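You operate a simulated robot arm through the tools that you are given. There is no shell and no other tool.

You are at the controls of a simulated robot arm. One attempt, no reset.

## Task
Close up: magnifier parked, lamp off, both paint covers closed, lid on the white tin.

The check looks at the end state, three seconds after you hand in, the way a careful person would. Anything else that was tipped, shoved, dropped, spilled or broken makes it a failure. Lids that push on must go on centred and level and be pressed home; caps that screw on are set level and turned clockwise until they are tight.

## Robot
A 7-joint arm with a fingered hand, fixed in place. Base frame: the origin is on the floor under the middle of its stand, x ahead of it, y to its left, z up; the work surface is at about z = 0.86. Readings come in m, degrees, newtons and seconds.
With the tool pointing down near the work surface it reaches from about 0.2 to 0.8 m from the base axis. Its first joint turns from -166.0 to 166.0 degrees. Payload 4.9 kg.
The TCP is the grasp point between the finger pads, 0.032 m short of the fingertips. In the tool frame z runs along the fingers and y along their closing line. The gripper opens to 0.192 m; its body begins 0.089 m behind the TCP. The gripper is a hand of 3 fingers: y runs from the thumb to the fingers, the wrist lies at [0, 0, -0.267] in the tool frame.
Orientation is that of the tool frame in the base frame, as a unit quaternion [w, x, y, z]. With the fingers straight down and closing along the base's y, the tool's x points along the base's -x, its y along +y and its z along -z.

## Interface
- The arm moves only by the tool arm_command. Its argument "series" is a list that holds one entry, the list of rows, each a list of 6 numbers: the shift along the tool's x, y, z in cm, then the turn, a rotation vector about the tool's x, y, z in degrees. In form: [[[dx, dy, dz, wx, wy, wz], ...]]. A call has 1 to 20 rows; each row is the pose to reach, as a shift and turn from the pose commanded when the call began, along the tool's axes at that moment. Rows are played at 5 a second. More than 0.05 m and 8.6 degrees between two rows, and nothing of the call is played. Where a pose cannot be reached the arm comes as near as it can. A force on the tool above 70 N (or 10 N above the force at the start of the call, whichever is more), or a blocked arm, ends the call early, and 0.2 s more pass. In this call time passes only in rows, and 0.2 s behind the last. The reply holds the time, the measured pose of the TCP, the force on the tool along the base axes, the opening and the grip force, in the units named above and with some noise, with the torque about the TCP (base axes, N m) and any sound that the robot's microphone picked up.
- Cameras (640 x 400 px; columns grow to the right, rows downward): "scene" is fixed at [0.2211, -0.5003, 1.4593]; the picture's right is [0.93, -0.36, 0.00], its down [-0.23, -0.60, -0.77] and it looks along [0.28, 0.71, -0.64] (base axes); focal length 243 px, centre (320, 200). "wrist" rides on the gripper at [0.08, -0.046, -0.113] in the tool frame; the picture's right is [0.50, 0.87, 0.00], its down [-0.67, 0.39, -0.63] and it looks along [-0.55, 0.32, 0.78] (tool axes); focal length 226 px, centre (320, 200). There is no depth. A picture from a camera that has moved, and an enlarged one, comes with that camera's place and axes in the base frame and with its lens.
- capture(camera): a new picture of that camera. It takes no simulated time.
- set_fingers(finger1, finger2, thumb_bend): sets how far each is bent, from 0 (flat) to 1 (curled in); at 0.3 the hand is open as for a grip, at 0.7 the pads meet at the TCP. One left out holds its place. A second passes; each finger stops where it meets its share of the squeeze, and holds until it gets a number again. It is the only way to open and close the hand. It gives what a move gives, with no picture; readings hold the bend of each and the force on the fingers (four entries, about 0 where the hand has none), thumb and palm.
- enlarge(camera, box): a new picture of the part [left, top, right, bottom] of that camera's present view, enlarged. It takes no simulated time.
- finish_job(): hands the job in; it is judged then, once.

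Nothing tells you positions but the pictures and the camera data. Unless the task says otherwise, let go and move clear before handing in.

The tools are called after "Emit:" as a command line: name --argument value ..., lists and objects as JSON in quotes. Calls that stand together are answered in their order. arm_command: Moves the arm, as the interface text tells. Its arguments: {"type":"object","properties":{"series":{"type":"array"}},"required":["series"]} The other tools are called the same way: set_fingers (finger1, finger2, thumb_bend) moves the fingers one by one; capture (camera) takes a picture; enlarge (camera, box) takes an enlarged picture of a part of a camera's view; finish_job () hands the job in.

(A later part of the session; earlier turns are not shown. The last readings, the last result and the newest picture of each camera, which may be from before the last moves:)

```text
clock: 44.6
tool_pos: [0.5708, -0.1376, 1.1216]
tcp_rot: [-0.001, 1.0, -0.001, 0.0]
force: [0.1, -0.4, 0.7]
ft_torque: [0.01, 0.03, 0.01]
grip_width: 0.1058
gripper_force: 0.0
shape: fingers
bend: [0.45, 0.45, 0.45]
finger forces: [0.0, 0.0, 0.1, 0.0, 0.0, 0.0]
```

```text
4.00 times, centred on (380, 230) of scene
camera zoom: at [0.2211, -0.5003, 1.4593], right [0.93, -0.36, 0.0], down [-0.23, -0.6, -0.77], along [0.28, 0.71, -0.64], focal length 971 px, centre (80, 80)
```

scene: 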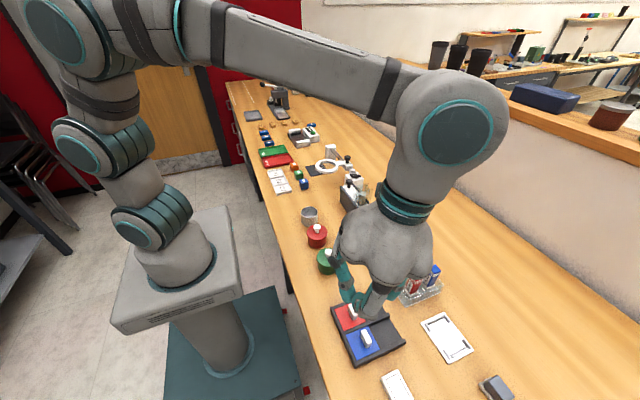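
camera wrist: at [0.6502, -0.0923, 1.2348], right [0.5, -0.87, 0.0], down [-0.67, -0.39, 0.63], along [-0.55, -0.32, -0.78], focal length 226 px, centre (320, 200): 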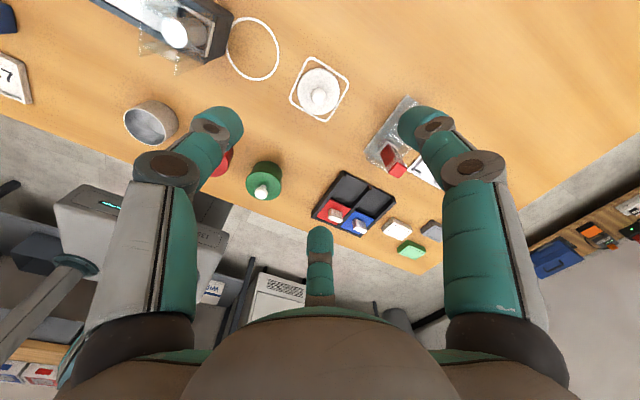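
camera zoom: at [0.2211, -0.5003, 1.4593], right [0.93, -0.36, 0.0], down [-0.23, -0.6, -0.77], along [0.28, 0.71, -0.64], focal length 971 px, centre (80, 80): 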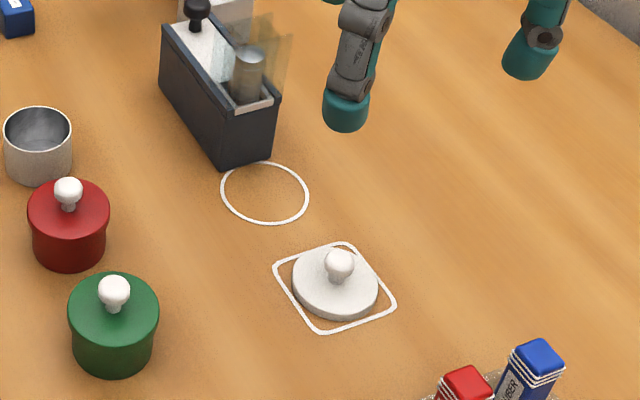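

Emit:
enlarge --camera "wrist" --box '[280, 50, 360, 130]'

Emit:
enlarge --camera "scene" --box '[360, 230, 410, 270]'

Emit:
enlarge --camera "wrist" --box '[110, 80, 210, 160]'

```text
5.00 times, centred on (320, 90) of wrist
camera zoom: at [0.6502, -0.0923, 1.2348], right [0.5, -0.87, 0.0], down [-0.67, -0.39, 0.63], along [-0.55, -0.32, -0.78], focal length 1130 px, centre (320, 750)
```

zoom: 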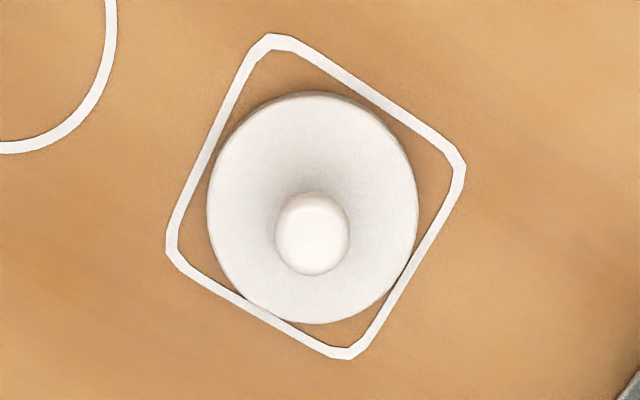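

```text
10.00 times, centred on (385, 250) of scene
camera zoom: at [0.2211, -0.5003, 1.4593], right [0.93, -0.36, 0.0], down [-0.23, -0.6, -0.77], along [0.28, 0.71, -0.64], focal length 2428 px, centre (-330, -300)
```

zoom: 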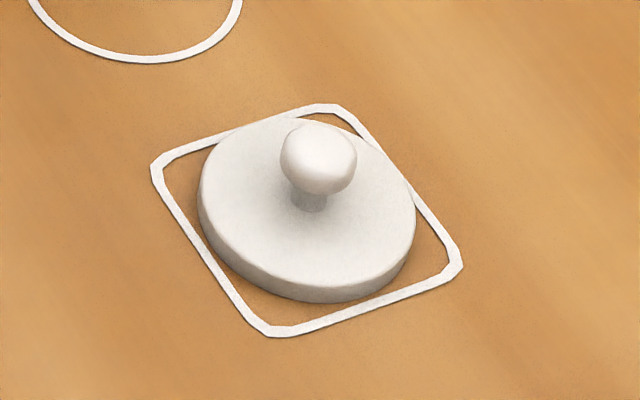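

```text
5.00 times, centred on (160, 120) of wrist
camera zoom: at [0.6502, -0.0923, 1.2348], right [0.5, -0.87, 0.0], down [-0.67, -0.39, 0.63], along [-0.55, -0.32, -0.78], focal length 1130 px, centre (1120, 600)
```

zoom: 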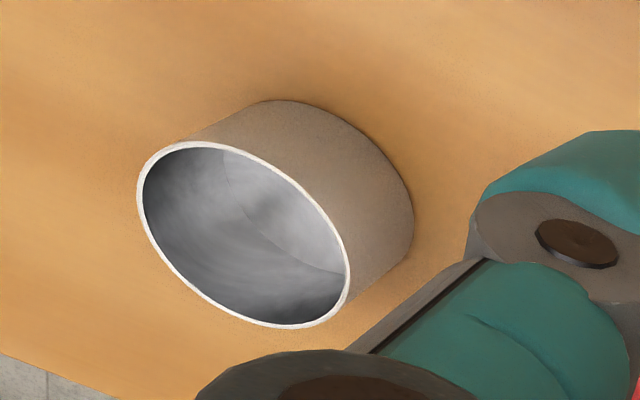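

The lid knob's bulb is centred at about (0.571, -0.136, 0.892), the lid top is at about 0.870, and the open tin's rim centre triangulates to about (0.407, 0.069, 0.908). I'll lower the open hand over the knob, stopping above it first.

Emit:
arm_command --series '[[[0.05, -0.1, 4, 0, 0, 0], [0.07, -0.2, 8, 0, 0, 0], [0.07, -0.21, 12, 0, 0, 0], [0.07, -0.21, 16, 0, 0, 0]]]'

Emit:
enlarge --camera "wrist" --box '[180, 50, 460, 270]'

Emit:
enlarge --camera "scene" --box '[340, 200, 436, 280]'

```text
clock: 45.6
tool_pos: [0.5731, -0.1358, 0.9608]
tcp_rot: [-0.001, 1.0, -0.001, 0.001]
force: [0.1, 0.3, 0.3]
ft_torque: [0.03, 0.01, -0.07]
grip_width: 0.1057
gripper_force: 0.2
shape: fingers
bend: [0.45, 0.45, 0.45]
finger forces: [0.0, 0.0, 0.0, 0.0, 0.0, 0.0]
```

```text
1.82 times, centred on (320, 160) of wrist
camera zoom: at [0.6526, -0.0902, 1.0732], right [0.5, -0.87, 0.0], down [-0.67, -0.39, 0.63], along [-0.55, -0.32, -0.78], focal length 411 px, centre (320, 273)
```

zoom: 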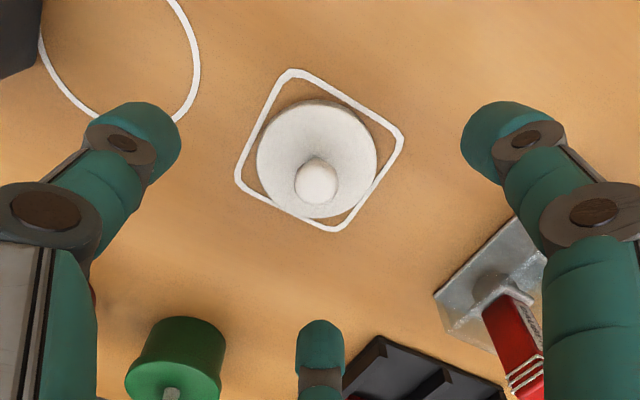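

```text
5.00 times, centred on (388, 240) of scene
camera zoom: at [0.2211, -0.5003, 1.4593], right [0.93, -0.36, 0.0], down [-0.23, -0.6, -0.77], along [0.28, 0.71, -0.64], focal length 1214 px, centre (-20, 0)
```

zoom: 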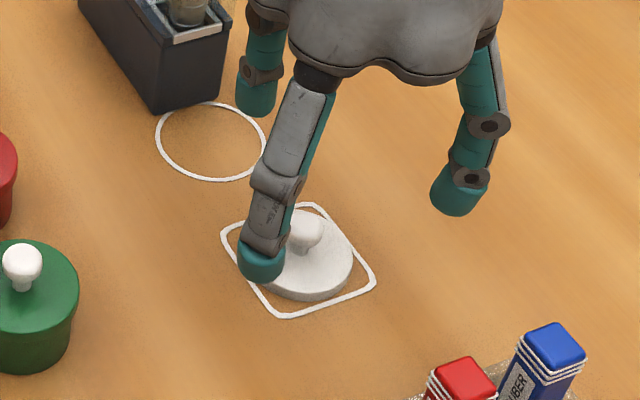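

The hand axis is within about 2 mm of the knob. I'll correct that and descend to gripping height, with the fingertips just above the lid plate.

Emit:
arm_command --series '[[[-0.1, -0.15, 2, 0, 0, 0], [-0.1, -0.15, 3.6, 0, 0, 0], [-0.1, -0.15, 4.4, 0, 0, 0], [-0.1, -0.15, 4.9, 0, 0, 0]]]'

Emit:
enlarge --camera "wrist" --box '[180, 50, 460, 270]'

Emit:
enlarge --camera "scene" --box '[340, 200, 436, 280]'

```text
clock: 46.6
tool_pos: [0.5705, -0.1324, 0.9124]
tcp_rot: [0.001, 1.0, 0.0, -0.001]
force: [-0.2, 0.3, -0.2]
ft_torque: [0.03, 0.02, 0.01]
grip_width: 0.1057
gripper_force: 0.1
shape: fingers
bend: [0.45, 0.45, 0.45]
finger forces: [0.0, 0.0, 0.1, 0.0, 0.0, 0.0]
```

```text
1.82 times, centred on (320, 160) of wrist
camera zoom: at [0.6512, -0.088, 1.0239], right [0.5, -0.87, 0.0], down [-0.67, -0.39, 0.63], along [-0.55, -0.32, -0.78], focal length 411 px, centre (320, 273)
```

zoom: 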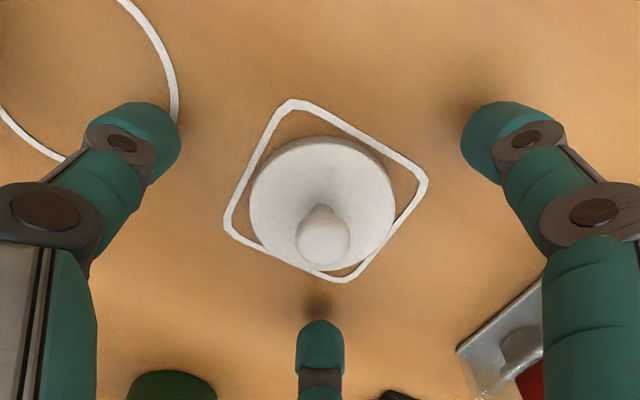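

```text
5.00 times, centred on (388, 240) of scene
camera zoom: at [0.2211, -0.5003, 1.4593], right [0.93, -0.36, 0.0], down [-0.23, -0.6, -0.77], along [0.28, 0.71, -0.64], focal length 1214 px, centre (-20, 0)
```

zoom: 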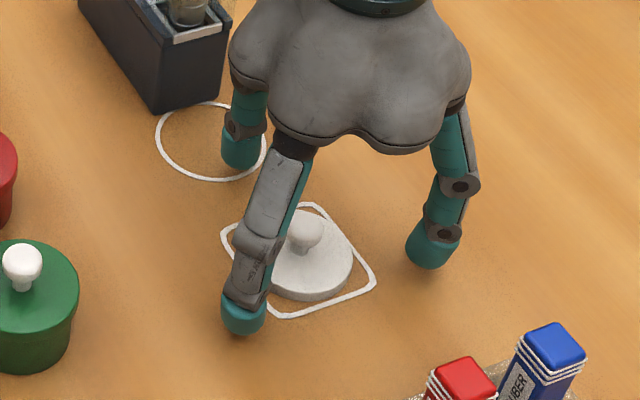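

The knob is centred within about 1 mm. I'll close all three fingers evenly, partway first.

Emit:
set_fingers --finger1 0.57 --finger2 0.57 --thumb_bend 0.57

Emit:
enlarge --camera "wrist" --box '[180, 50, 460, 270]'

Emit:
enlarge --camera "scene" --box '[340, 210, 420, 270]'

```text
clock: 47.6
tool_pos: [0.572, -0.1329, 0.911]
tcp_rot: [0.0, 1.0, 0.0, -0.001]
force: [0.5, -0.5, 0.5]
ft_torque: [0.02, 0.01, 0.02]
grip_width: 0.0593
gripper_force: 0.1
shape: fingers
bend: [0.56, 0.56, 0.56]
finger forces: [0.1, 0.0, 0.0, 0.0, 0.1, 0.0]
```

```text
1.82 times, centred on (320, 160) of wrist
camera zoom: at [0.6512, -0.088, 1.0241], right [0.5, -0.87, 0.0], down [-0.67, -0.39, 0.63], along [-0.55, -0.32, -0.78], focal length 411 px, centre (320, 273)
```

zoom: 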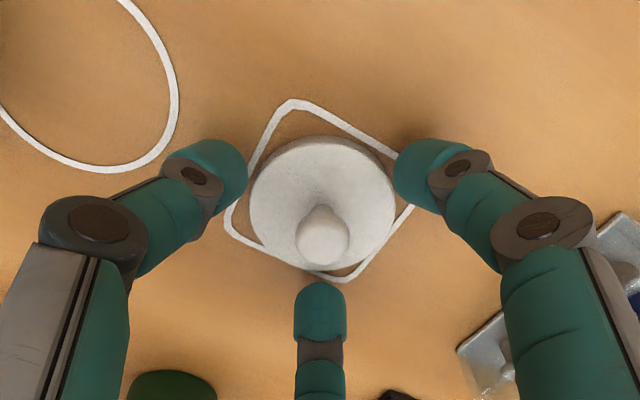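

```text
6.67 times, centred on (380, 240) of scene
camera zoom: at [0.2211, -0.5003, 1.4593], right [0.93, -0.36, 0.0], down [-0.23, -0.6, -0.77], along [0.28, 0.71, -0.64], focal length 1619 px, centre (-80, -67)
```

zoom: 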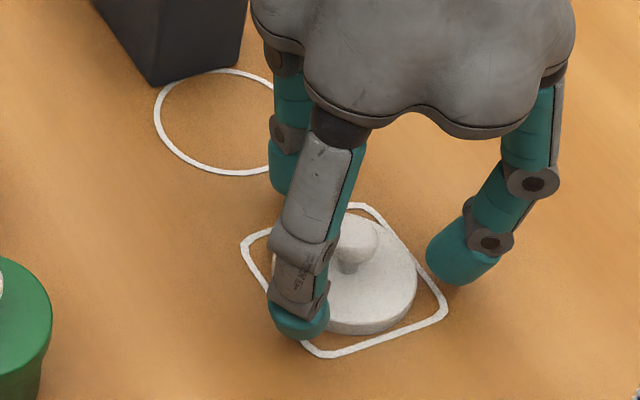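

Emit:
arm_command --series '[[[0, 0, -0.15, 0, 0, 0]]]'

Emit:
set_fingers --finger1 0.62 --finger2 0.62 --thumb_bend 0.62

Emit:
enlarge --camera "wrist" --box '[240, 90, 400, 210]'

Emit:
enlarge --camera "scene" --box '[350, 220, 414, 270]'

```text
clock: 48.0
tool_pos: [0.5716, -0.1328, 0.9128]
tcp_rot: [-0.001, 1.0, 0.0, 0.0]
force: [0.1, 0.0, 0.8]
ft_torque: [-0.02, 0.01, -0.01]
grip_width: 0.0593
gripper_force: 0.2
shape: fingers
bend: [0.56, 0.56, 0.56]
finger forces: [0.1, 0.0, 0.0, 0.0, 0.0, 0.0]
```

```text
clock: 49.0
tool_pos: [0.5712, -0.1323, 0.9135]
tcp_rot: [0.0, 1.0, 0.0, -0.001]
force: [0.1, -0.5, -0.5]
ft_torque: [-0.01, -0.02, -0.02]
grip_width: 0.0344
gripper_force: 0.1
shape: fingers
bend: [0.62, 0.62, 0.62]
finger forces: [0.0, 0.0, 0.0, 0.1, 0.0, 0.0]
```

```text
3.33 times, centred on (320, 150) of wrist
camera zoom: at [0.6511, -0.0879, 1.0256], right [0.5, -0.87, 0.0], down [-0.67, -0.39, 0.63], along [-0.55, -0.32, -0.78], focal length 754 px, centre (320, 367)
```

zoom: 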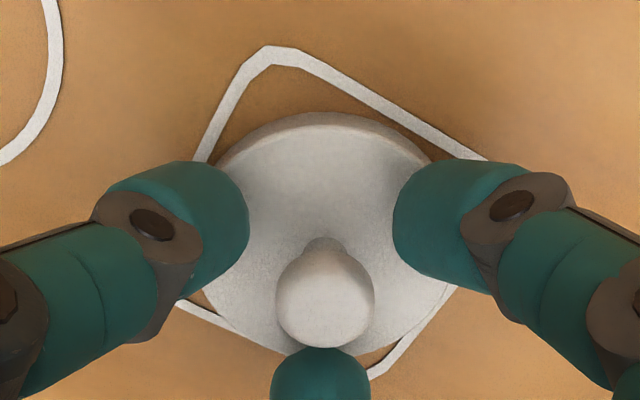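

```text
8.00 times, centred on (382, 245) of scene
camera zoom: at [0.2211, -0.5003, 1.4593], right [0.93, -0.36, 0.0], down [-0.23, -0.6, -0.77], along [0.28, 0.71, -0.64], focal length 1943 px, centre (-176, -160)
```

zoom: 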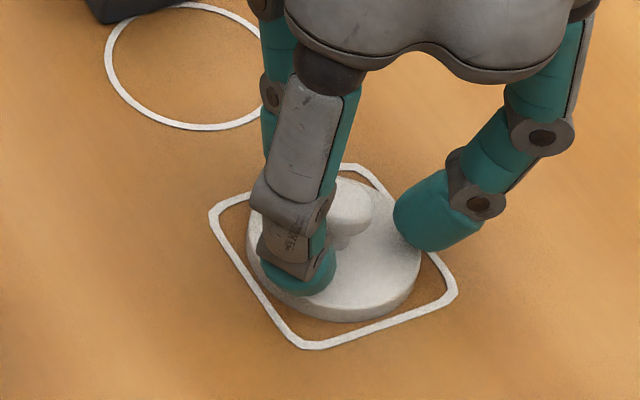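

The fingertips are over the lid plate without touching it. I'll close onto the knob now.

Emit:
set_fingers --finger1 0.66 --finger2 0.66 --thumb_bend 0.66

Emit:
enlarge --camera "wrist" --box '[240, 90, 400, 210]'

Emit:
enlarge --camera "scene" --box '[350, 220, 414, 270]'

```text
clock: 50.0
tool_pos: [0.5704, -0.1349, 0.9133]
tcp_rot: [0.0, 1.0, 0.0, 0.0]
force: [-0.1, 0.3, 0.5]
ft_torque: [0.02, -0.01, -0.01]
grip_width: 0.0191
gripper_force: 0.8
shape: fingers
bend: [0.65, 0.65, 0.66]
finger forces: [0.4, 0.4, 0.0, 0.0, 0.2, 0.0]
```

```text
3.33 times, centred on (320, 150) of wrist
camera zoom: at [0.6511, -0.0879, 1.0256], right [0.5, -0.87, 0.0], down [-0.67, -0.39, 0.63], along [-0.55, -0.32, -0.78], focal length 754 px, centre (320, 367)
```

zoom: 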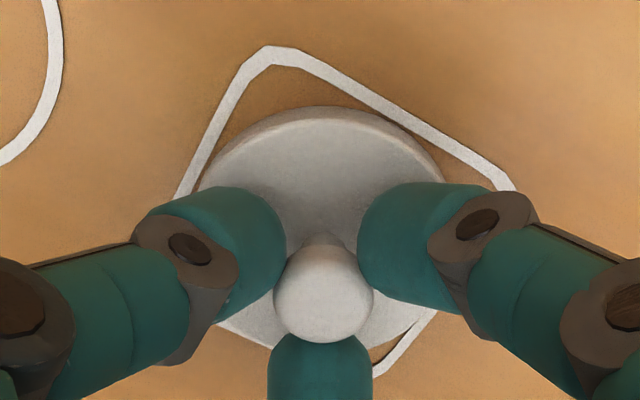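

```text
8.00 times, centred on (382, 245) of scene
camera zoom: at [0.2211, -0.5003, 1.4593], right [0.93, -0.36, 0.0], down [-0.23, -0.6, -0.77], along [0.28, 0.71, -0.64], focal length 1943 px, centre (-176, -160)
```

zoom: 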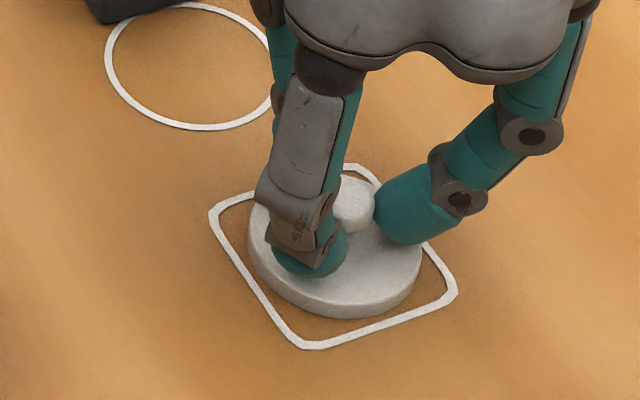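

Emit:
set_fingers --finger1 0.72 --finger2 0.72 --thumb_bend 0.72

Emit:
enlarge --camera "wrist" --box '[240, 90, 400, 210]'

Emit:
enlarge --camera "scene" --box '[350, 220, 414, 270]'

```text
clock: 51.0
tool_pos: [0.5713, -0.1334, 0.9128]
tcp_rot: [0.0, 1.0, 0.0, 0.0]
force: [0.5, -0.1, -0.6]
ft_torque: [0.03, 0.0, 0.0]
grip_width: 0.0152
gripper_force: 12.3
shape: fingers
bend: [0.66, 0.66, 0.68]
finger forces: [7.8, 8.0, 0.1, 0.1, 8.5, 0.0]
```

```text
3.33 times, centred on (320, 150) of wrist
camera zoom: at [0.6511, -0.0879, 1.0256], right [0.5, -0.87, 0.0], down [-0.67, -0.39, 0.63], along [-0.55, -0.32, -0.78], focal length 754 px, centre (320, 367)
```

zoom: 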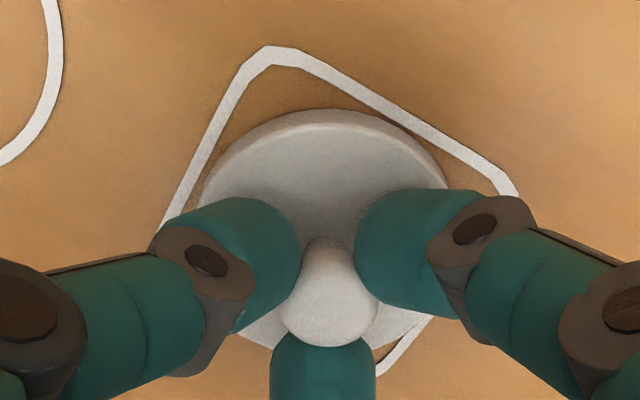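

```text
8.00 times, centred on (382, 245) of scene
camera zoom: at [0.2211, -0.5003, 1.4593], right [0.93, -0.36, 0.0], down [-0.23, -0.6, -0.77], along [0.28, 0.71, -0.64], focal length 1943 px, centre (-176, -160)
```

zoom: 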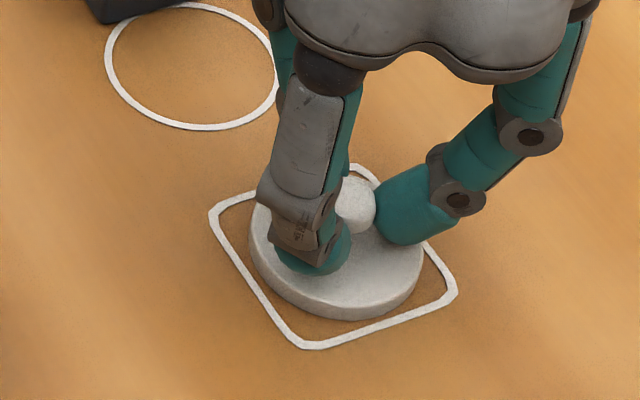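

There is a firm, even grip of about 8 N per finger just under the bulb. I'll lift gently and check that the lid hangs level.

Emit:
arm_command --series '[[[0, 0, -0.5, 0, 0, 0], [0, 0, -1.5, 0, 0, 0], [0, 0, -3, 0, 0, 0], [0, 0, -5, 0, 0, 0]]]'

Emit:
enlarge --camera "wrist" --box '[240, 90, 400, 210]'

Emit:
enlarge --camera "scene" --box '[350, 200, 430, 260]'

```text
clock: 52.0
tool_pos: [0.5707, -0.1323, 0.963]
tcp_rot: [0.0, 1.0, 0.0, 0.0]
force: [-0.2, -0.3, -1.1]
ft_torque: [-0.02, 0.0, 0.0]
grip_width: 0.0153
gripper_force: 12.3
shape: fingers
bend: [0.66, 0.66, 0.68]
finger forces: [7.8, 7.9, 0.0, 0.0, 8.5, 0.0]
```

```text
3.33 times, centred on (320, 150) of wrist
camera zoom: at [0.6507, -0.0878, 1.0756], right [0.5, -0.87, 0.0], down [-0.67, -0.39, 0.63], along [-0.55, -0.32, -0.78], focal length 754 px, centre (320, 367)
```

zoom: 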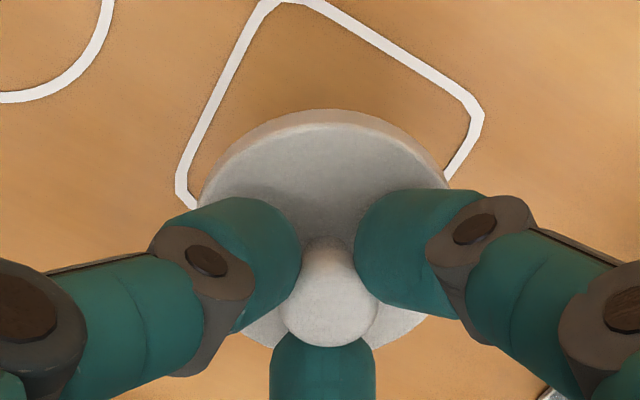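

```text
6.67 times, centred on (390, 230) of scene
camera zoom: at [0.2211, -0.5003, 1.4593], right [0.93, -0.36, 0.0], down [-0.23, -0.6, -0.77], along [0.28, 0.71, -0.64], focal length 1619 px, centre (-147, 0)
```

zoom: 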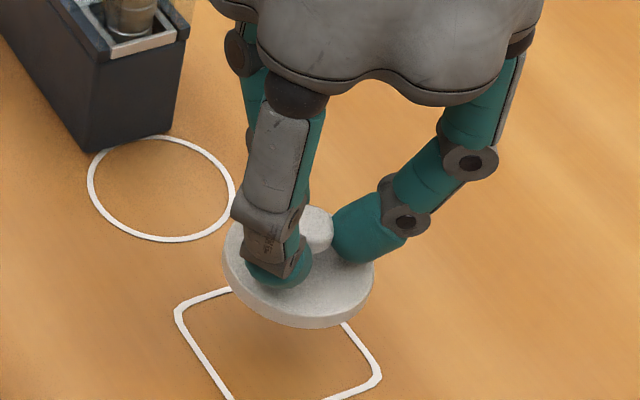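

The lid is held level. I'll rise well clear, carry it over to the tin, and check the alignment there.

Emit:
arm_command --series '[[[0, 0, -3.5, 0, 0, 0], [0, 0, -7, 0, 0, 0], [0, 0, -10.5, 0, 0, 0], [0, 0, -13.7, 0, 0, 0], [-2, -2.5, -13.7, 0, 0, 0], [-4.5, -5.5, -13.7, 0, 0, 0], [-7.2, -8.9, -13.7, 0, 0, 0], [-9.9, -12.2, -13.7, 0, 0, 0], [-12.5, -15.4, -13.7, 0, 0, 0], [-14.8, -18.2, -13.7, 0, 0, 0], [-16.4, -20.2, -13.7, 0, 0, 0]]]'

Emit:
capture --camera "wrist"

Emit:
enlarge --camera "scene" --box '[260, 140, 388, 240]'

```text
clock: 54.4
tool_pos: [0.4056, 0.0666, 1.0996]
tcp_rot: [0.0, 1.0, -0.001, -0.001]
force: [-0.5, -0.6, -0.4]
ft_torque: [-0.01, 0.01, 0.02]
grip_width: 0.0152
gripper_force: 11.9
shape: fingers
bend: [0.66, 0.66, 0.68]
finger forces: [7.9, 7.6, 0.0, 0.1, 8.4, 0.0]
```

```text
taken
camera wrist: at [0.4853, 0.1132, 1.2126], right [0.5, -0.87, 0.0], down [-0.67, -0.39, 0.63], along [-0.55, -0.32, -0.78], focal length 226 px, centre (320, 200)
```

wrist: 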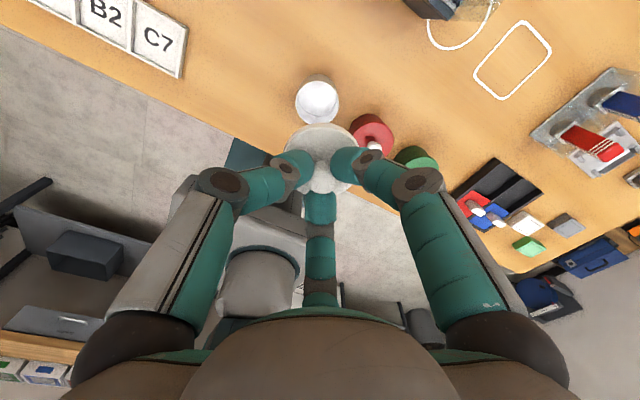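

```text
4.00 times, centred on (324, 190) of scene
camera zoom: at [0.2211, -0.5003, 1.4593], right [0.93, -0.36, 0.0], down [-0.23, -0.6, -0.77], along [0.28, 0.71, -0.64], focal length 971 px, centre (304, 240)
```

zoom: 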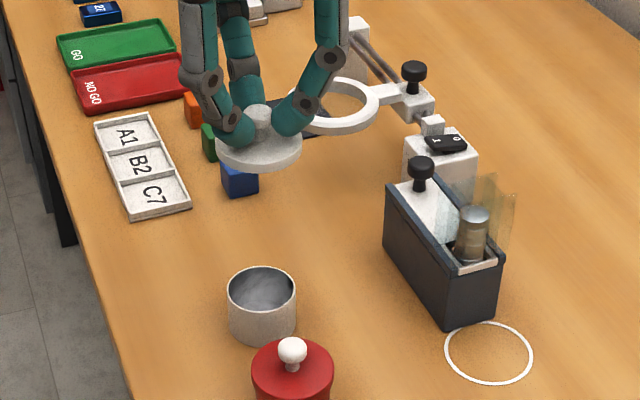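

Emit:
enlarge --camera "wrist" --box '[270, 60, 370, 200]'

Emit:
enlarge --camera "wrist" --box '[286, 70, 350, 130]'

Emit:
enlarge --camera "scene" --box '[296, 200, 328, 230]'

Emit:
enlarge --camera "scene" --box '[290, 152, 330, 187]'

```text
2.86 times, centred on (320, 130) of wrist
camera zoom: at [0.4853, 0.1132, 1.2126], right [0.5, -0.87, 0.0], down [-0.67, -0.39, 0.63], along [-0.55, -0.32, -0.78], focal length 646 px, centre (320, 400)
```

zoom: 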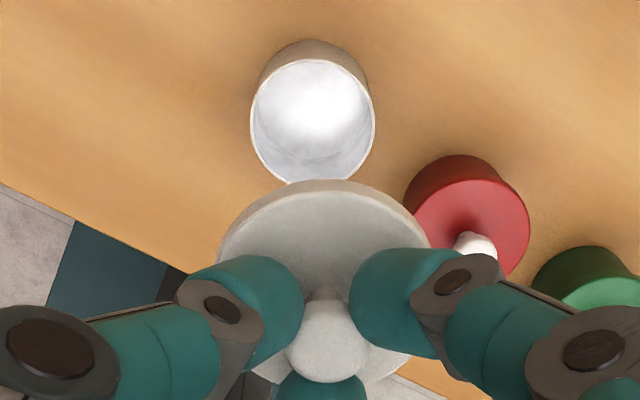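

```text
6.67 times, centred on (318, 100) of wrist
camera zoom: at [0.4853, 0.1132, 1.2126], right [0.5, -0.87, 0.0], down [-0.67, -0.39, 0.63], along [-0.55, -0.32, -0.78], focal length 1507 px, centre (333, 867)
```

zoom: 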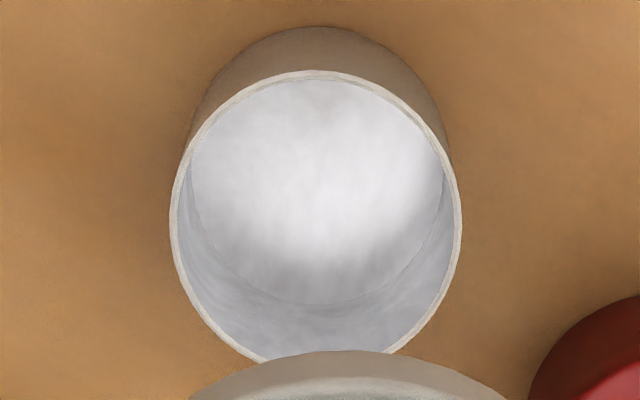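

```text
13.33 times, centred on (312, 215) of scene
camera zoom: at [0.2211, -0.5003, 1.4593], right [0.93, -0.36, 0.0], down [-0.23, -0.6, -0.77], along [0.28, 0.71, -0.64], focal length 3238 px, centre (427, 0)
```

zoom: 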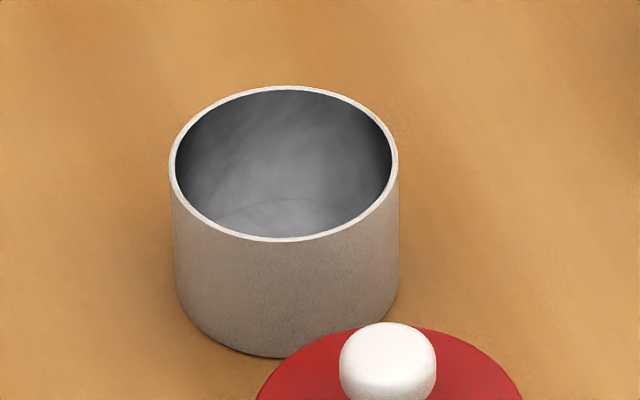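

```text
11.43 times, centred on (310, 170) of scene
camera zoom: at [0.2211, -0.5003, 1.4593], right [0.93, -0.36, 0.0], down [-0.23, -0.6, -0.77], along [0.28, 0.71, -0.64], focal length 2775 px, centre (434, 549)
```

zoom: 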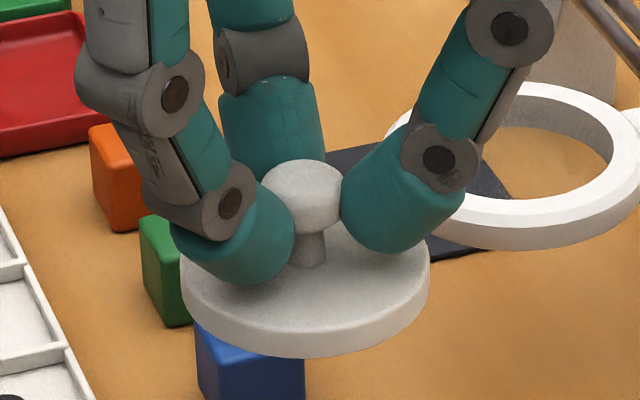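

The tin's inside is white, so it is the right one. I'll lower the lid to about 2.5 cm above the rim with a small correction, then measure the alignment closely.

Emit:
arm_command --series '[[[0, -0.1, 3, 0, 0, 0], [0, -0.2, 6, 0, 0, 0], [-0.05, -0.3, 9, 0, 0, 0], [-0.05, -0.3, 10.5, 0, 0, 0]]]'

Emit:
enlarge --camera "wrist" --box '[250, 80, 390, 200]'

Emit:
enlarge --camera "scene" --box '[286, 180, 334, 230]'

```text
clock: 55.4
tool_pos: [0.4093, 0.0723, 0.9951]
tcp_rot: [0.0, 1.0, 0.0, 0.001]
force: [0.0, 0.3, -1.0]
ft_torque: [0.01, 0.01, -0.02]
grip_width: 0.0149
gripper_force: 12.1
shape: fingers
bend: [0.66, 0.66, 0.68]
finger forces: [7.7, 7.4, 0.0, 0.0, 8.3, 0.1]
```

```text
3.33 times, centred on (320, 140) of wrist
camera zoom: at [0.4879, 0.1167, 1.1079], right [0.5, -0.87, 0.0], down [-0.67, -0.39, 0.63], along [-0.55, -0.32, -0.78], focal length 754 px, centre (320, 400)
```

zoom: 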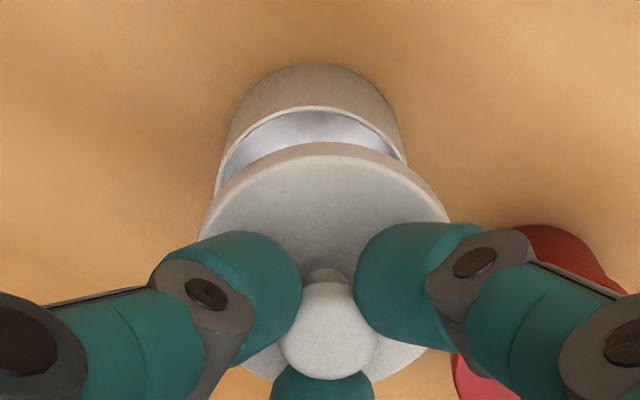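

```text
8.00 times, centred on (310, 205) of scene
camera zoom: at [0.2211, -0.5003, 1.4593], right [0.93, -0.36, 0.0], down [-0.23, -0.6, -0.77], along [0.28, 0.71, -0.64], focal length 1943 px, centre (400, 160)
```

zoom: 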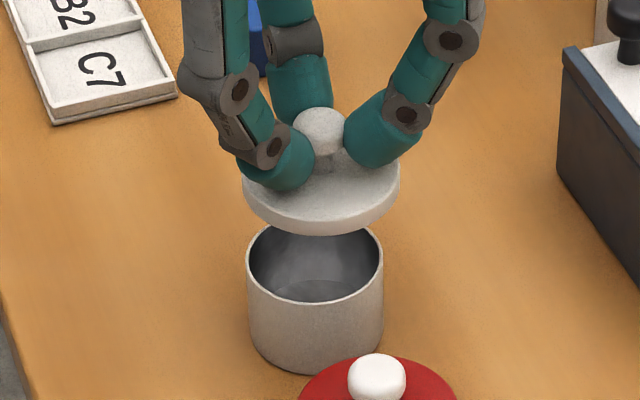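

The lid looks about 3 mm off, toward +x and -y. I'll correct by (-2.2 mm, +2.6 mm) and lower until the skirt is about 1 cm above the rim, then measure again.

Emit:
arm_command --series '[[[-0.22, -0.26, 0.5, 0, 0, 0], [-0.22, -0.26, 1.3, 0, 0, 0], [-0.22, -0.26, 2.2, 0, 0, 0]]]'

Emit:
enlarge --camera "wrist" --box '[270, 90, 370, 170]'

Emit:
enlarge --camera "scene" --box '[290, 190, 330, 230]'

```text
clock: 56.2
tool_pos: [0.4037, 0.075, 0.9717]
tcp_rot: [0.0, 1.0, 0.0, 0.0]
force: [0.4, 0.0, -0.8]
ft_torque: [0.01, 0.02, -0.03]
grip_width: 0.0151
gripper_force: 12.0
shape: fingers
bend: [0.66, 0.66, 0.68]
finger forces: [7.8, 7.4, 0.0, 0.0, 8.3, 0.0]
```

```text
5.00 times, centred on (320, 130) of wrist
camera zoom: at [0.4838, 0.12, 1.0847], right [0.5, -0.87, 0.0], down [-0.67, -0.39, 0.63], along [-0.55, -0.32, -0.78], focal length 1130 px, centre (320, 550)
```

zoom: 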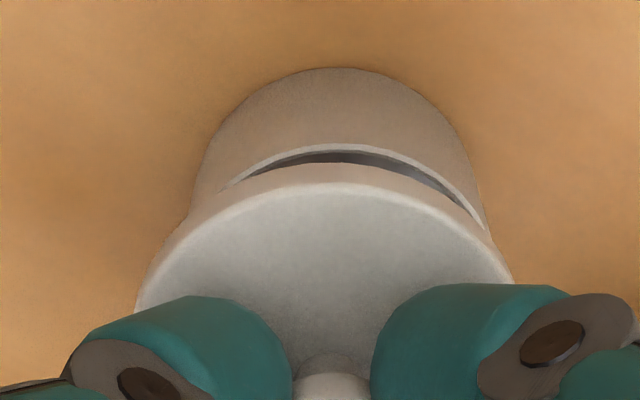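

```text
10.00 times, centred on (310, 210) of scene
camera zoom: at [0.2211, -0.5003, 1.4593], right [0.93, -0.36, 0.0], down [-0.23, -0.6, -0.77], along [0.28, 0.71, -0.64], focal length 2428 px, centre (420, 100)
```

zoom: 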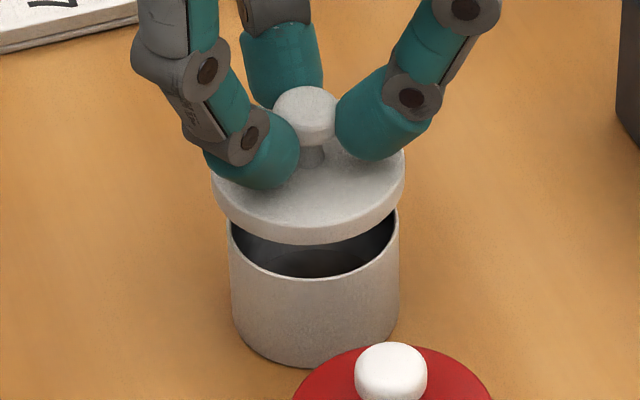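

Emit:
enlarge --camera "wrist" --box '[280, 100, 312, 160]'

Emit:
enlarge --camera "wrist" --box '[332, 100, 364, 160]'

Emit:
enlarge --camera "scene" --box '[296, 200, 324, 228]'

```text
6.67 times, centred on (296, 130) of wrist
camera zoom: at [0.4838, 0.12, 1.0847], right [0.5, -0.87, 0.0], down [-0.67, -0.39, 0.63], along [-0.55, -0.32, -0.78], focal length 1507 px, centre (480, 667)
```

zoom: 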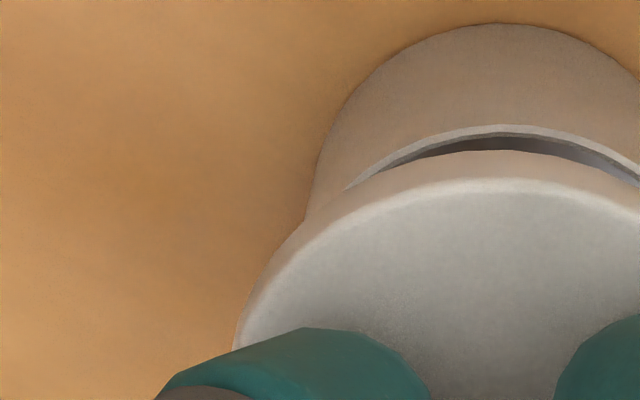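

```text
6.67 times, centred on (348, 130) of wrist
camera zoom: at [0.4838, 0.12, 1.0847], right [0.5, -0.87, 0.0], down [-0.67, -0.39, 0.63], along [-0.55, -0.32, -0.78], focal length 1507 px, centre (133, 667)
```

zoom: 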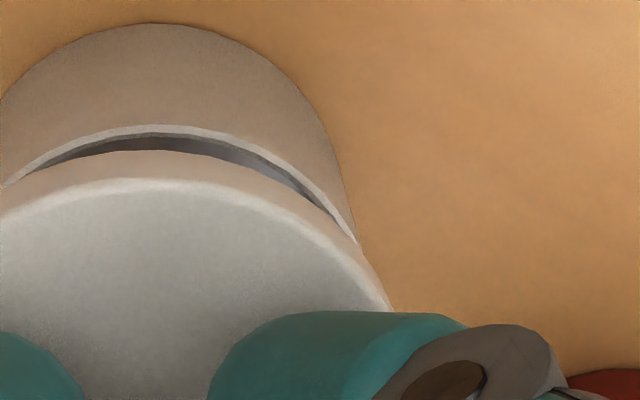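

```text
14.29 times, centred on (310, 214) of scene
camera zoom: at [0.2211, -0.5003, 1.4593], right [0.93, -0.36, 0.0], down [-0.23, -0.6, -0.77], along [0.28, 0.71, -0.64], focal length 3469 px, centre (463, 0)
```

zoom: 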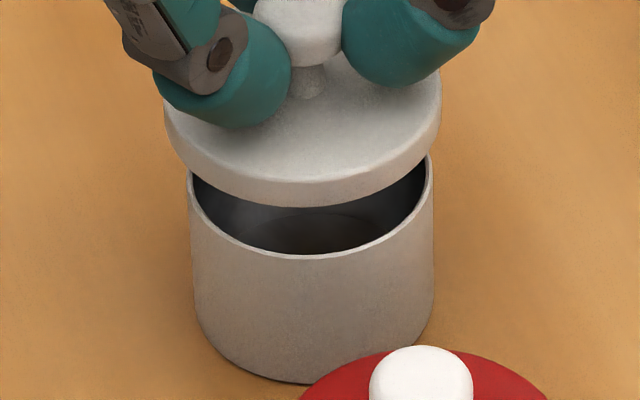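

The lid is now within about 1.2 mm of the tin axis, roughly -0.7 mm in x and +1.0 mm in y. I'll apply that small correction and lower to just above the rim.

Emit:
arm_command --series '[[[0.07, 0.1, 0.4, 0, 0, 0], [0.07, 0.1, 0.8, 0, 0, 0], [0.07, 0.1, 1.2, 0, 0, 0]]]'

Emit:
enlarge --camera "wrist" --box '[270, 90, 370, 170]'

Emit:
enlarge --camera "scene" --box '[296, 200, 324, 228]'

```text
clock: 57.0
tool_pos: [0.4045, 0.0733, 0.9604]
tcp_rot: [0.0, 1.0, 0.0, 0.0]
force: [0.2, 0.7, -0.1]
ft_torque: [0.04, -0.03, 0.04]
grip_width: 0.015
gripper_force: 12.1
shape: fingers
bend: [0.66, 0.66, 0.68]
finger forces: [7.8, 7.5, 0.1, 0.0, 8.3, 0.0]
```

```text
5.00 times, centred on (320, 130) of wrist
camera zoom: at [0.4852, 0.1187, 1.073], right [0.5, -0.87, 0.0], down [-0.67, -0.39, 0.63], along [-0.55, -0.32, -0.78], focal length 1130 px, centre (320, 550)
```

zoom: 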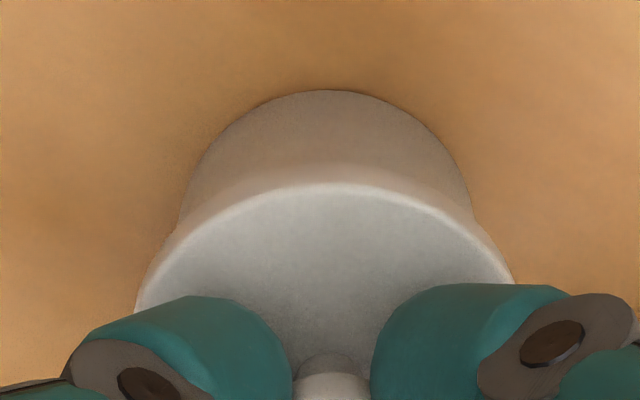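

```text
14.29 times, centred on (310, 214) of scene
camera zoom: at [0.2211, -0.5003, 1.4593], right [0.93, -0.36, 0.0], down [-0.23, -0.6, -0.77], along [0.28, 0.71, -0.64], focal length 3469 px, centre (463, 0)
```

zoom: 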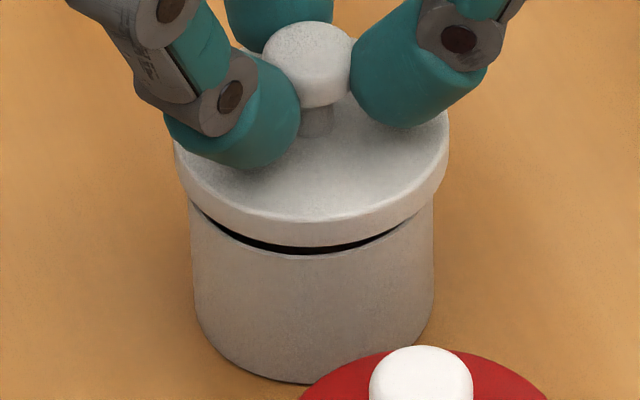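

Emit:
enlarge --camera "wrist" --box '[280, 100, 312, 160]'

Emit:
enlarge --camera "wrist" --box '[332, 100, 364, 160]'

```text
6.67 times, centred on (296, 130) of wrist
camera zoom: at [0.4852, 0.1187, 1.073], right [0.5, -0.87, 0.0], down [-0.67, -0.39, 0.63], along [-0.55, -0.32, -0.78], focal length 1507 px, centre (480, 667)
```

zoom: 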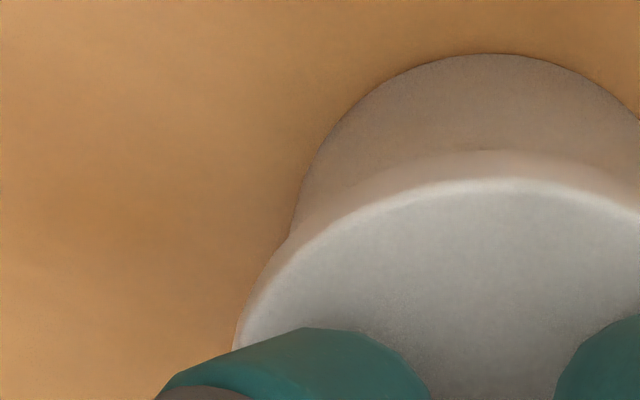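

```text
6.67 times, centred on (348, 130) of wrist
camera zoom: at [0.4852, 0.1187, 1.073], right [0.5, -0.87, 0.0], down [-0.67, -0.39, 0.63], along [-0.55, -0.32, -0.78], focal length 1507 px, centre (133, 667)
```

zoom: 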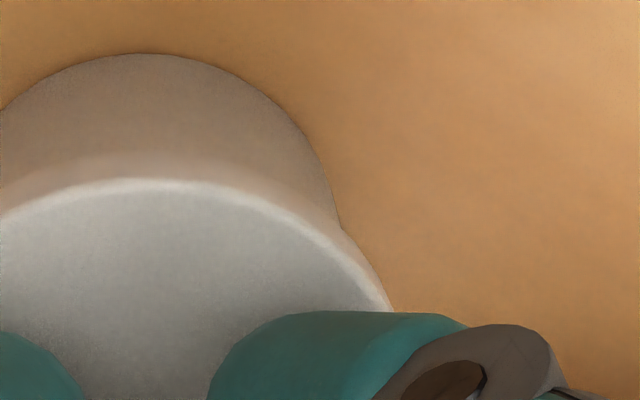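

The lid is centred within about 1 mm in both views. I'll lower it gently until it touches the rim.

Emit:
arm_command --series '[[[-0.05, 0.03, 0.3, 0, 0, 0], [-0.05, 0.03, 0.5, 0, 0, 0], [-0.05, 0.03, 0.7, 0, 0, 0]]]'

Emit:
enlarge --camera "scene" --box '[296, 200, 324, 228]'

```text
clock: 57.8
tool_pos: [0.4043, 0.0727, 0.9531]
tcp_rot: [0.0, 1.0, -0.001, 0.0]
force: [-0.3, -0.2, 0.3]
ft_torque: [0.0, 0.0, -0.01]
grip_width: 0.0151
gripper_force: 12.1
shape: fingers
bend: [0.66, 0.66, 0.68]
finger forces: [7.8, 7.4, 0.0, 0.0, 8.3, 0.1]
```

```text
14.29 times, centred on (310, 214) of scene
camera zoom: at [0.2211, -0.5003, 1.4593], right [0.93, -0.36, 0.0], down [-0.23, -0.6, -0.77], along [0.28, 0.71, -0.64], focal length 3469 px, centre (463, 0)
```

zoom: 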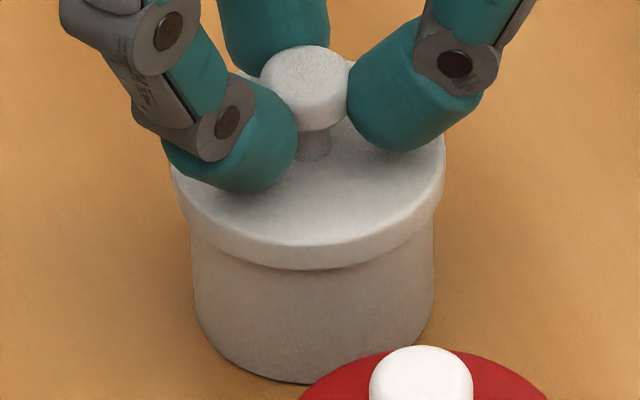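

Emit:
arm_command --series '[[[0, 0, 0.1, 0, 0, 0], [0, 0, 0.2, 0, 0, 0], [0, 0, 0.3, 0, 0, 0], [0, 0, 0.4, 0, 0, 0]]]'

Emit:
enlarge --camera "scene" --box '[296, 200, 324, 228]'

Emit:
enlarge --camera "wrist" --box '[270, 90, 370, 170]'

```text
clock: 58.8
tool_pos: [0.405, 0.0723, 0.9485]
tcp_rot: [0.001, 1.0, 0.0, 0.0]
force: [0.1, 1.4, 0.1]
ft_torque: [0.03, 0.0, -0.02]
grip_width: 0.0153
gripper_force: 12.2
shape: fingers
bend: [0.66, 0.66, 0.68]
finger forces: [7.8, 7.1, 0.0, 0.0, 8.8, 0.0]
```

```text
14.29 times, centred on (310, 214) of scene
camera zoom: at [0.2211, -0.5003, 1.4593], right [0.93, -0.36, 0.0], down [-0.23, -0.6, -0.77], along [0.28, 0.71, -0.64], focal length 3469 px, centre (463, 0)
```

zoom: 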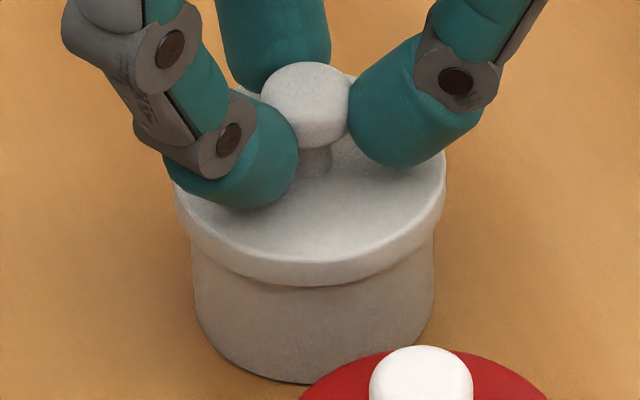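

```text
5.00 times, centred on (320, 130) of wrist
camera zoom: at [0.4839, 0.1175, 1.062], right [0.5, -0.87, 0.0], down [-0.67, -0.39, 0.63], along [-0.55, -0.32, -0.78], focal length 1130 px, centre (320, 550)
```

zoom: 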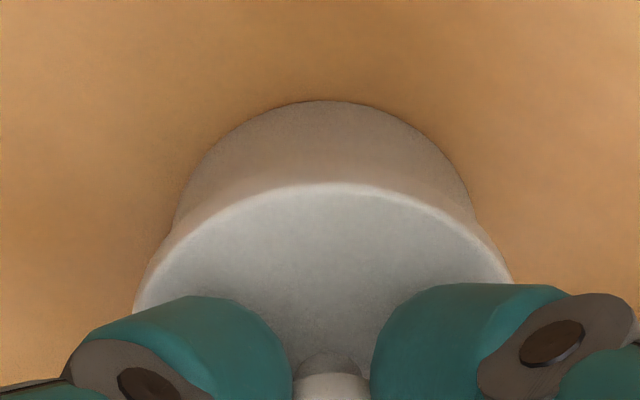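

The skirt has started around the rim with a slight sideways force of 1.4 N in y. I'll ease +0.5 mm in y and continue down slowly.

Emit:
arm_command --series '[[[0, -0.05, 0, 0, 0, 0], [0, -0.05, 0.1, 0, 0, 0], [0, -0.05, 0.2, 0, 0, 0]]]'

Emit:
enlarge --camera "scene" --box '[296, 200, 324, 228]'

```text
clock: 59.6
tool_pos: [0.4042, 0.073, 0.9489]
tcp_rot: [0.001, 1.0, 0.0, 0.001]
force: [-0.8, -0.2, 4.1]
ft_torque: [-0.03, -0.02, 0.04]
grip_width: 0.0149
gripper_force: 14.1
shape: fingers
bend: [0.66, 0.66, 0.68]
finger forces: [9.1, 8.7, 0.0, 0.1, 9.6, 0.1]
heard: snap
```

```text
14.29 times, centred on (310, 214) of scene
camera zoom: at [0.2211, -0.5003, 1.4593], right [0.93, -0.36, 0.0], down [-0.23, -0.6, -0.77], along [0.28, 0.71, -0.64], focal length 3469 px, centre (463, 0)
```

zoom: 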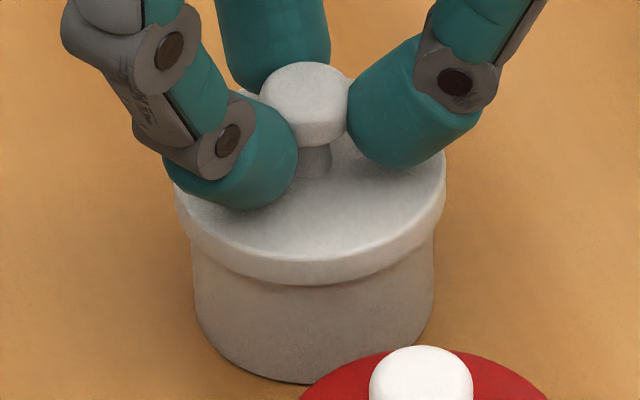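

I heard a snap and the vertical force is only 4 N. I'll press another 2 mm to confirm the lid is fully home.

Emit:
arm_command --series '[[[0, 0, 0.1, 0, 0, 0], [0, 0, 0.2, 0, 0, 0]]]'

Emit:
enlarge --camera "scene" --box '[290, 200, 340, 270]'

```text
clock: 60.2
tool_pos: [0.4038, 0.0733, 0.9465]
tcp_rot: [-0.001, 1.0, -0.001, 0.002]
force: [-4.5, 1.0, 17.7]
ft_torque: [0.04, 0.08, 0.01]
grip_width: 0.0148
gripper_force: 18.3
shape: fingers
bend: [0.66, 0.65, 0.68]
finger forces: [10.7, 11.4, 0.0, 0.0, 13.8, 0.0]
```

```text
5.71 times, centred on (315, 235) of scene
camera zoom: at [0.2211, -0.5003, 1.4593], right [0.93, -0.36, 0.0], down [-0.23, -0.6, -0.77], along [0.28, 0.71, -0.64], focal length 1388 px, centre (349, 0)
```

zoom: 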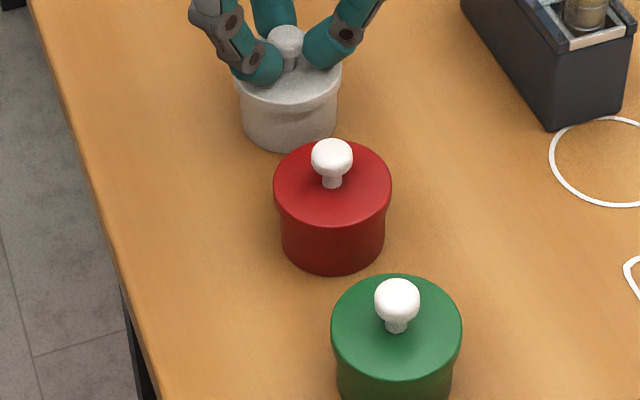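

At 17.7 N it is firmly seated. I'll ease off the pressure, open the fingers evenly, and lift clear.

Emit:
arm_command --series '[[[0, 0, -0.1, 0, 0, 0], [0, 0, -0.25, 0, 0, 0]]]'

Emit:
set_fingers --finger1 0.58 --finger2 0.58 --thumb_bend 0.58

Emit:
enlarge --camera "scene" --box '[290, 195, 330, 230]'

Emit:
enlarge --camera "wrist" --box '[250, 80, 390, 200]'

```text
clock: 60.8
tool_pos: [0.4044, 0.074, 0.9484]
tcp_rot: [0.001, 1.0, 0.0, 0.0]
force: [1.7, 1.8, 6.3]
ft_torque: [0.03, -0.04, -0.02]
grip_width: 0.0149
gripper_force: 15.0
shape: fingers
bend: [0.66, 0.65, 0.68]
finger forces: [10.0, 7.9, 0.1, 0.0, 11.3, 0.1]
```

```text
clock: 61.8
tool_pos: [0.4048, 0.0743, 0.9484]
tcp_rot: [-0.001, 1.0, 0.0, 0.0]
force: [-1.2, -0.3, 0.1]
ft_torque: [0.0, -0.03, -0.01]
grip_width: 0.054
gripper_force: 0.0
shape: fingers
bend: [0.57, 0.57, 0.57]
finger forces: [0.0, 0.1, 0.0, 0.1, 0.0, 0.1]
```

```text
11.43 times, centred on (310, 212) of scene
camera zoom: at [0.2211, -0.5003, 1.4593], right [0.93, -0.36, 0.0], down [-0.23, -0.6, -0.77], along [0.28, 0.71, -0.64], focal length 2775 px, centre (434, 57)
```

zoom: 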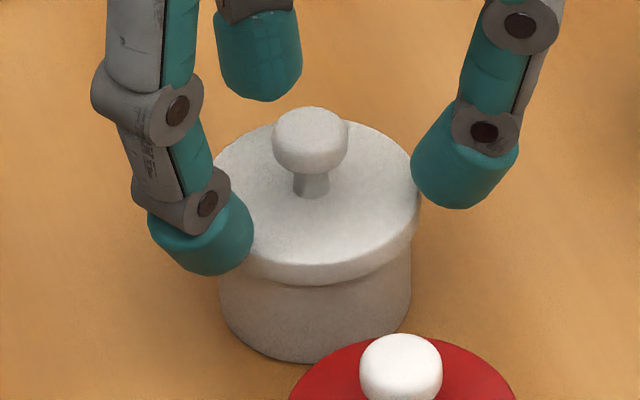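

```text
3.33 times, centred on (320, 140) of wrist
camera zoom: at [0.4844, 0.1187, 1.0607], right [0.5, -0.87, 0.0], down [-0.67, -0.39, 0.63], along [-0.55, -0.32, -0.78], focal length 754 px, centre (320, 400)
```

zoom: 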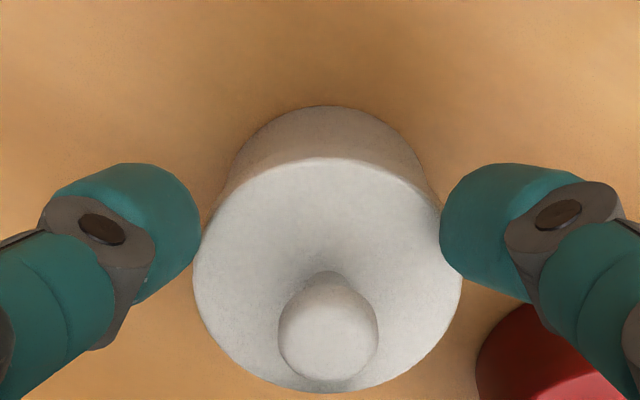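

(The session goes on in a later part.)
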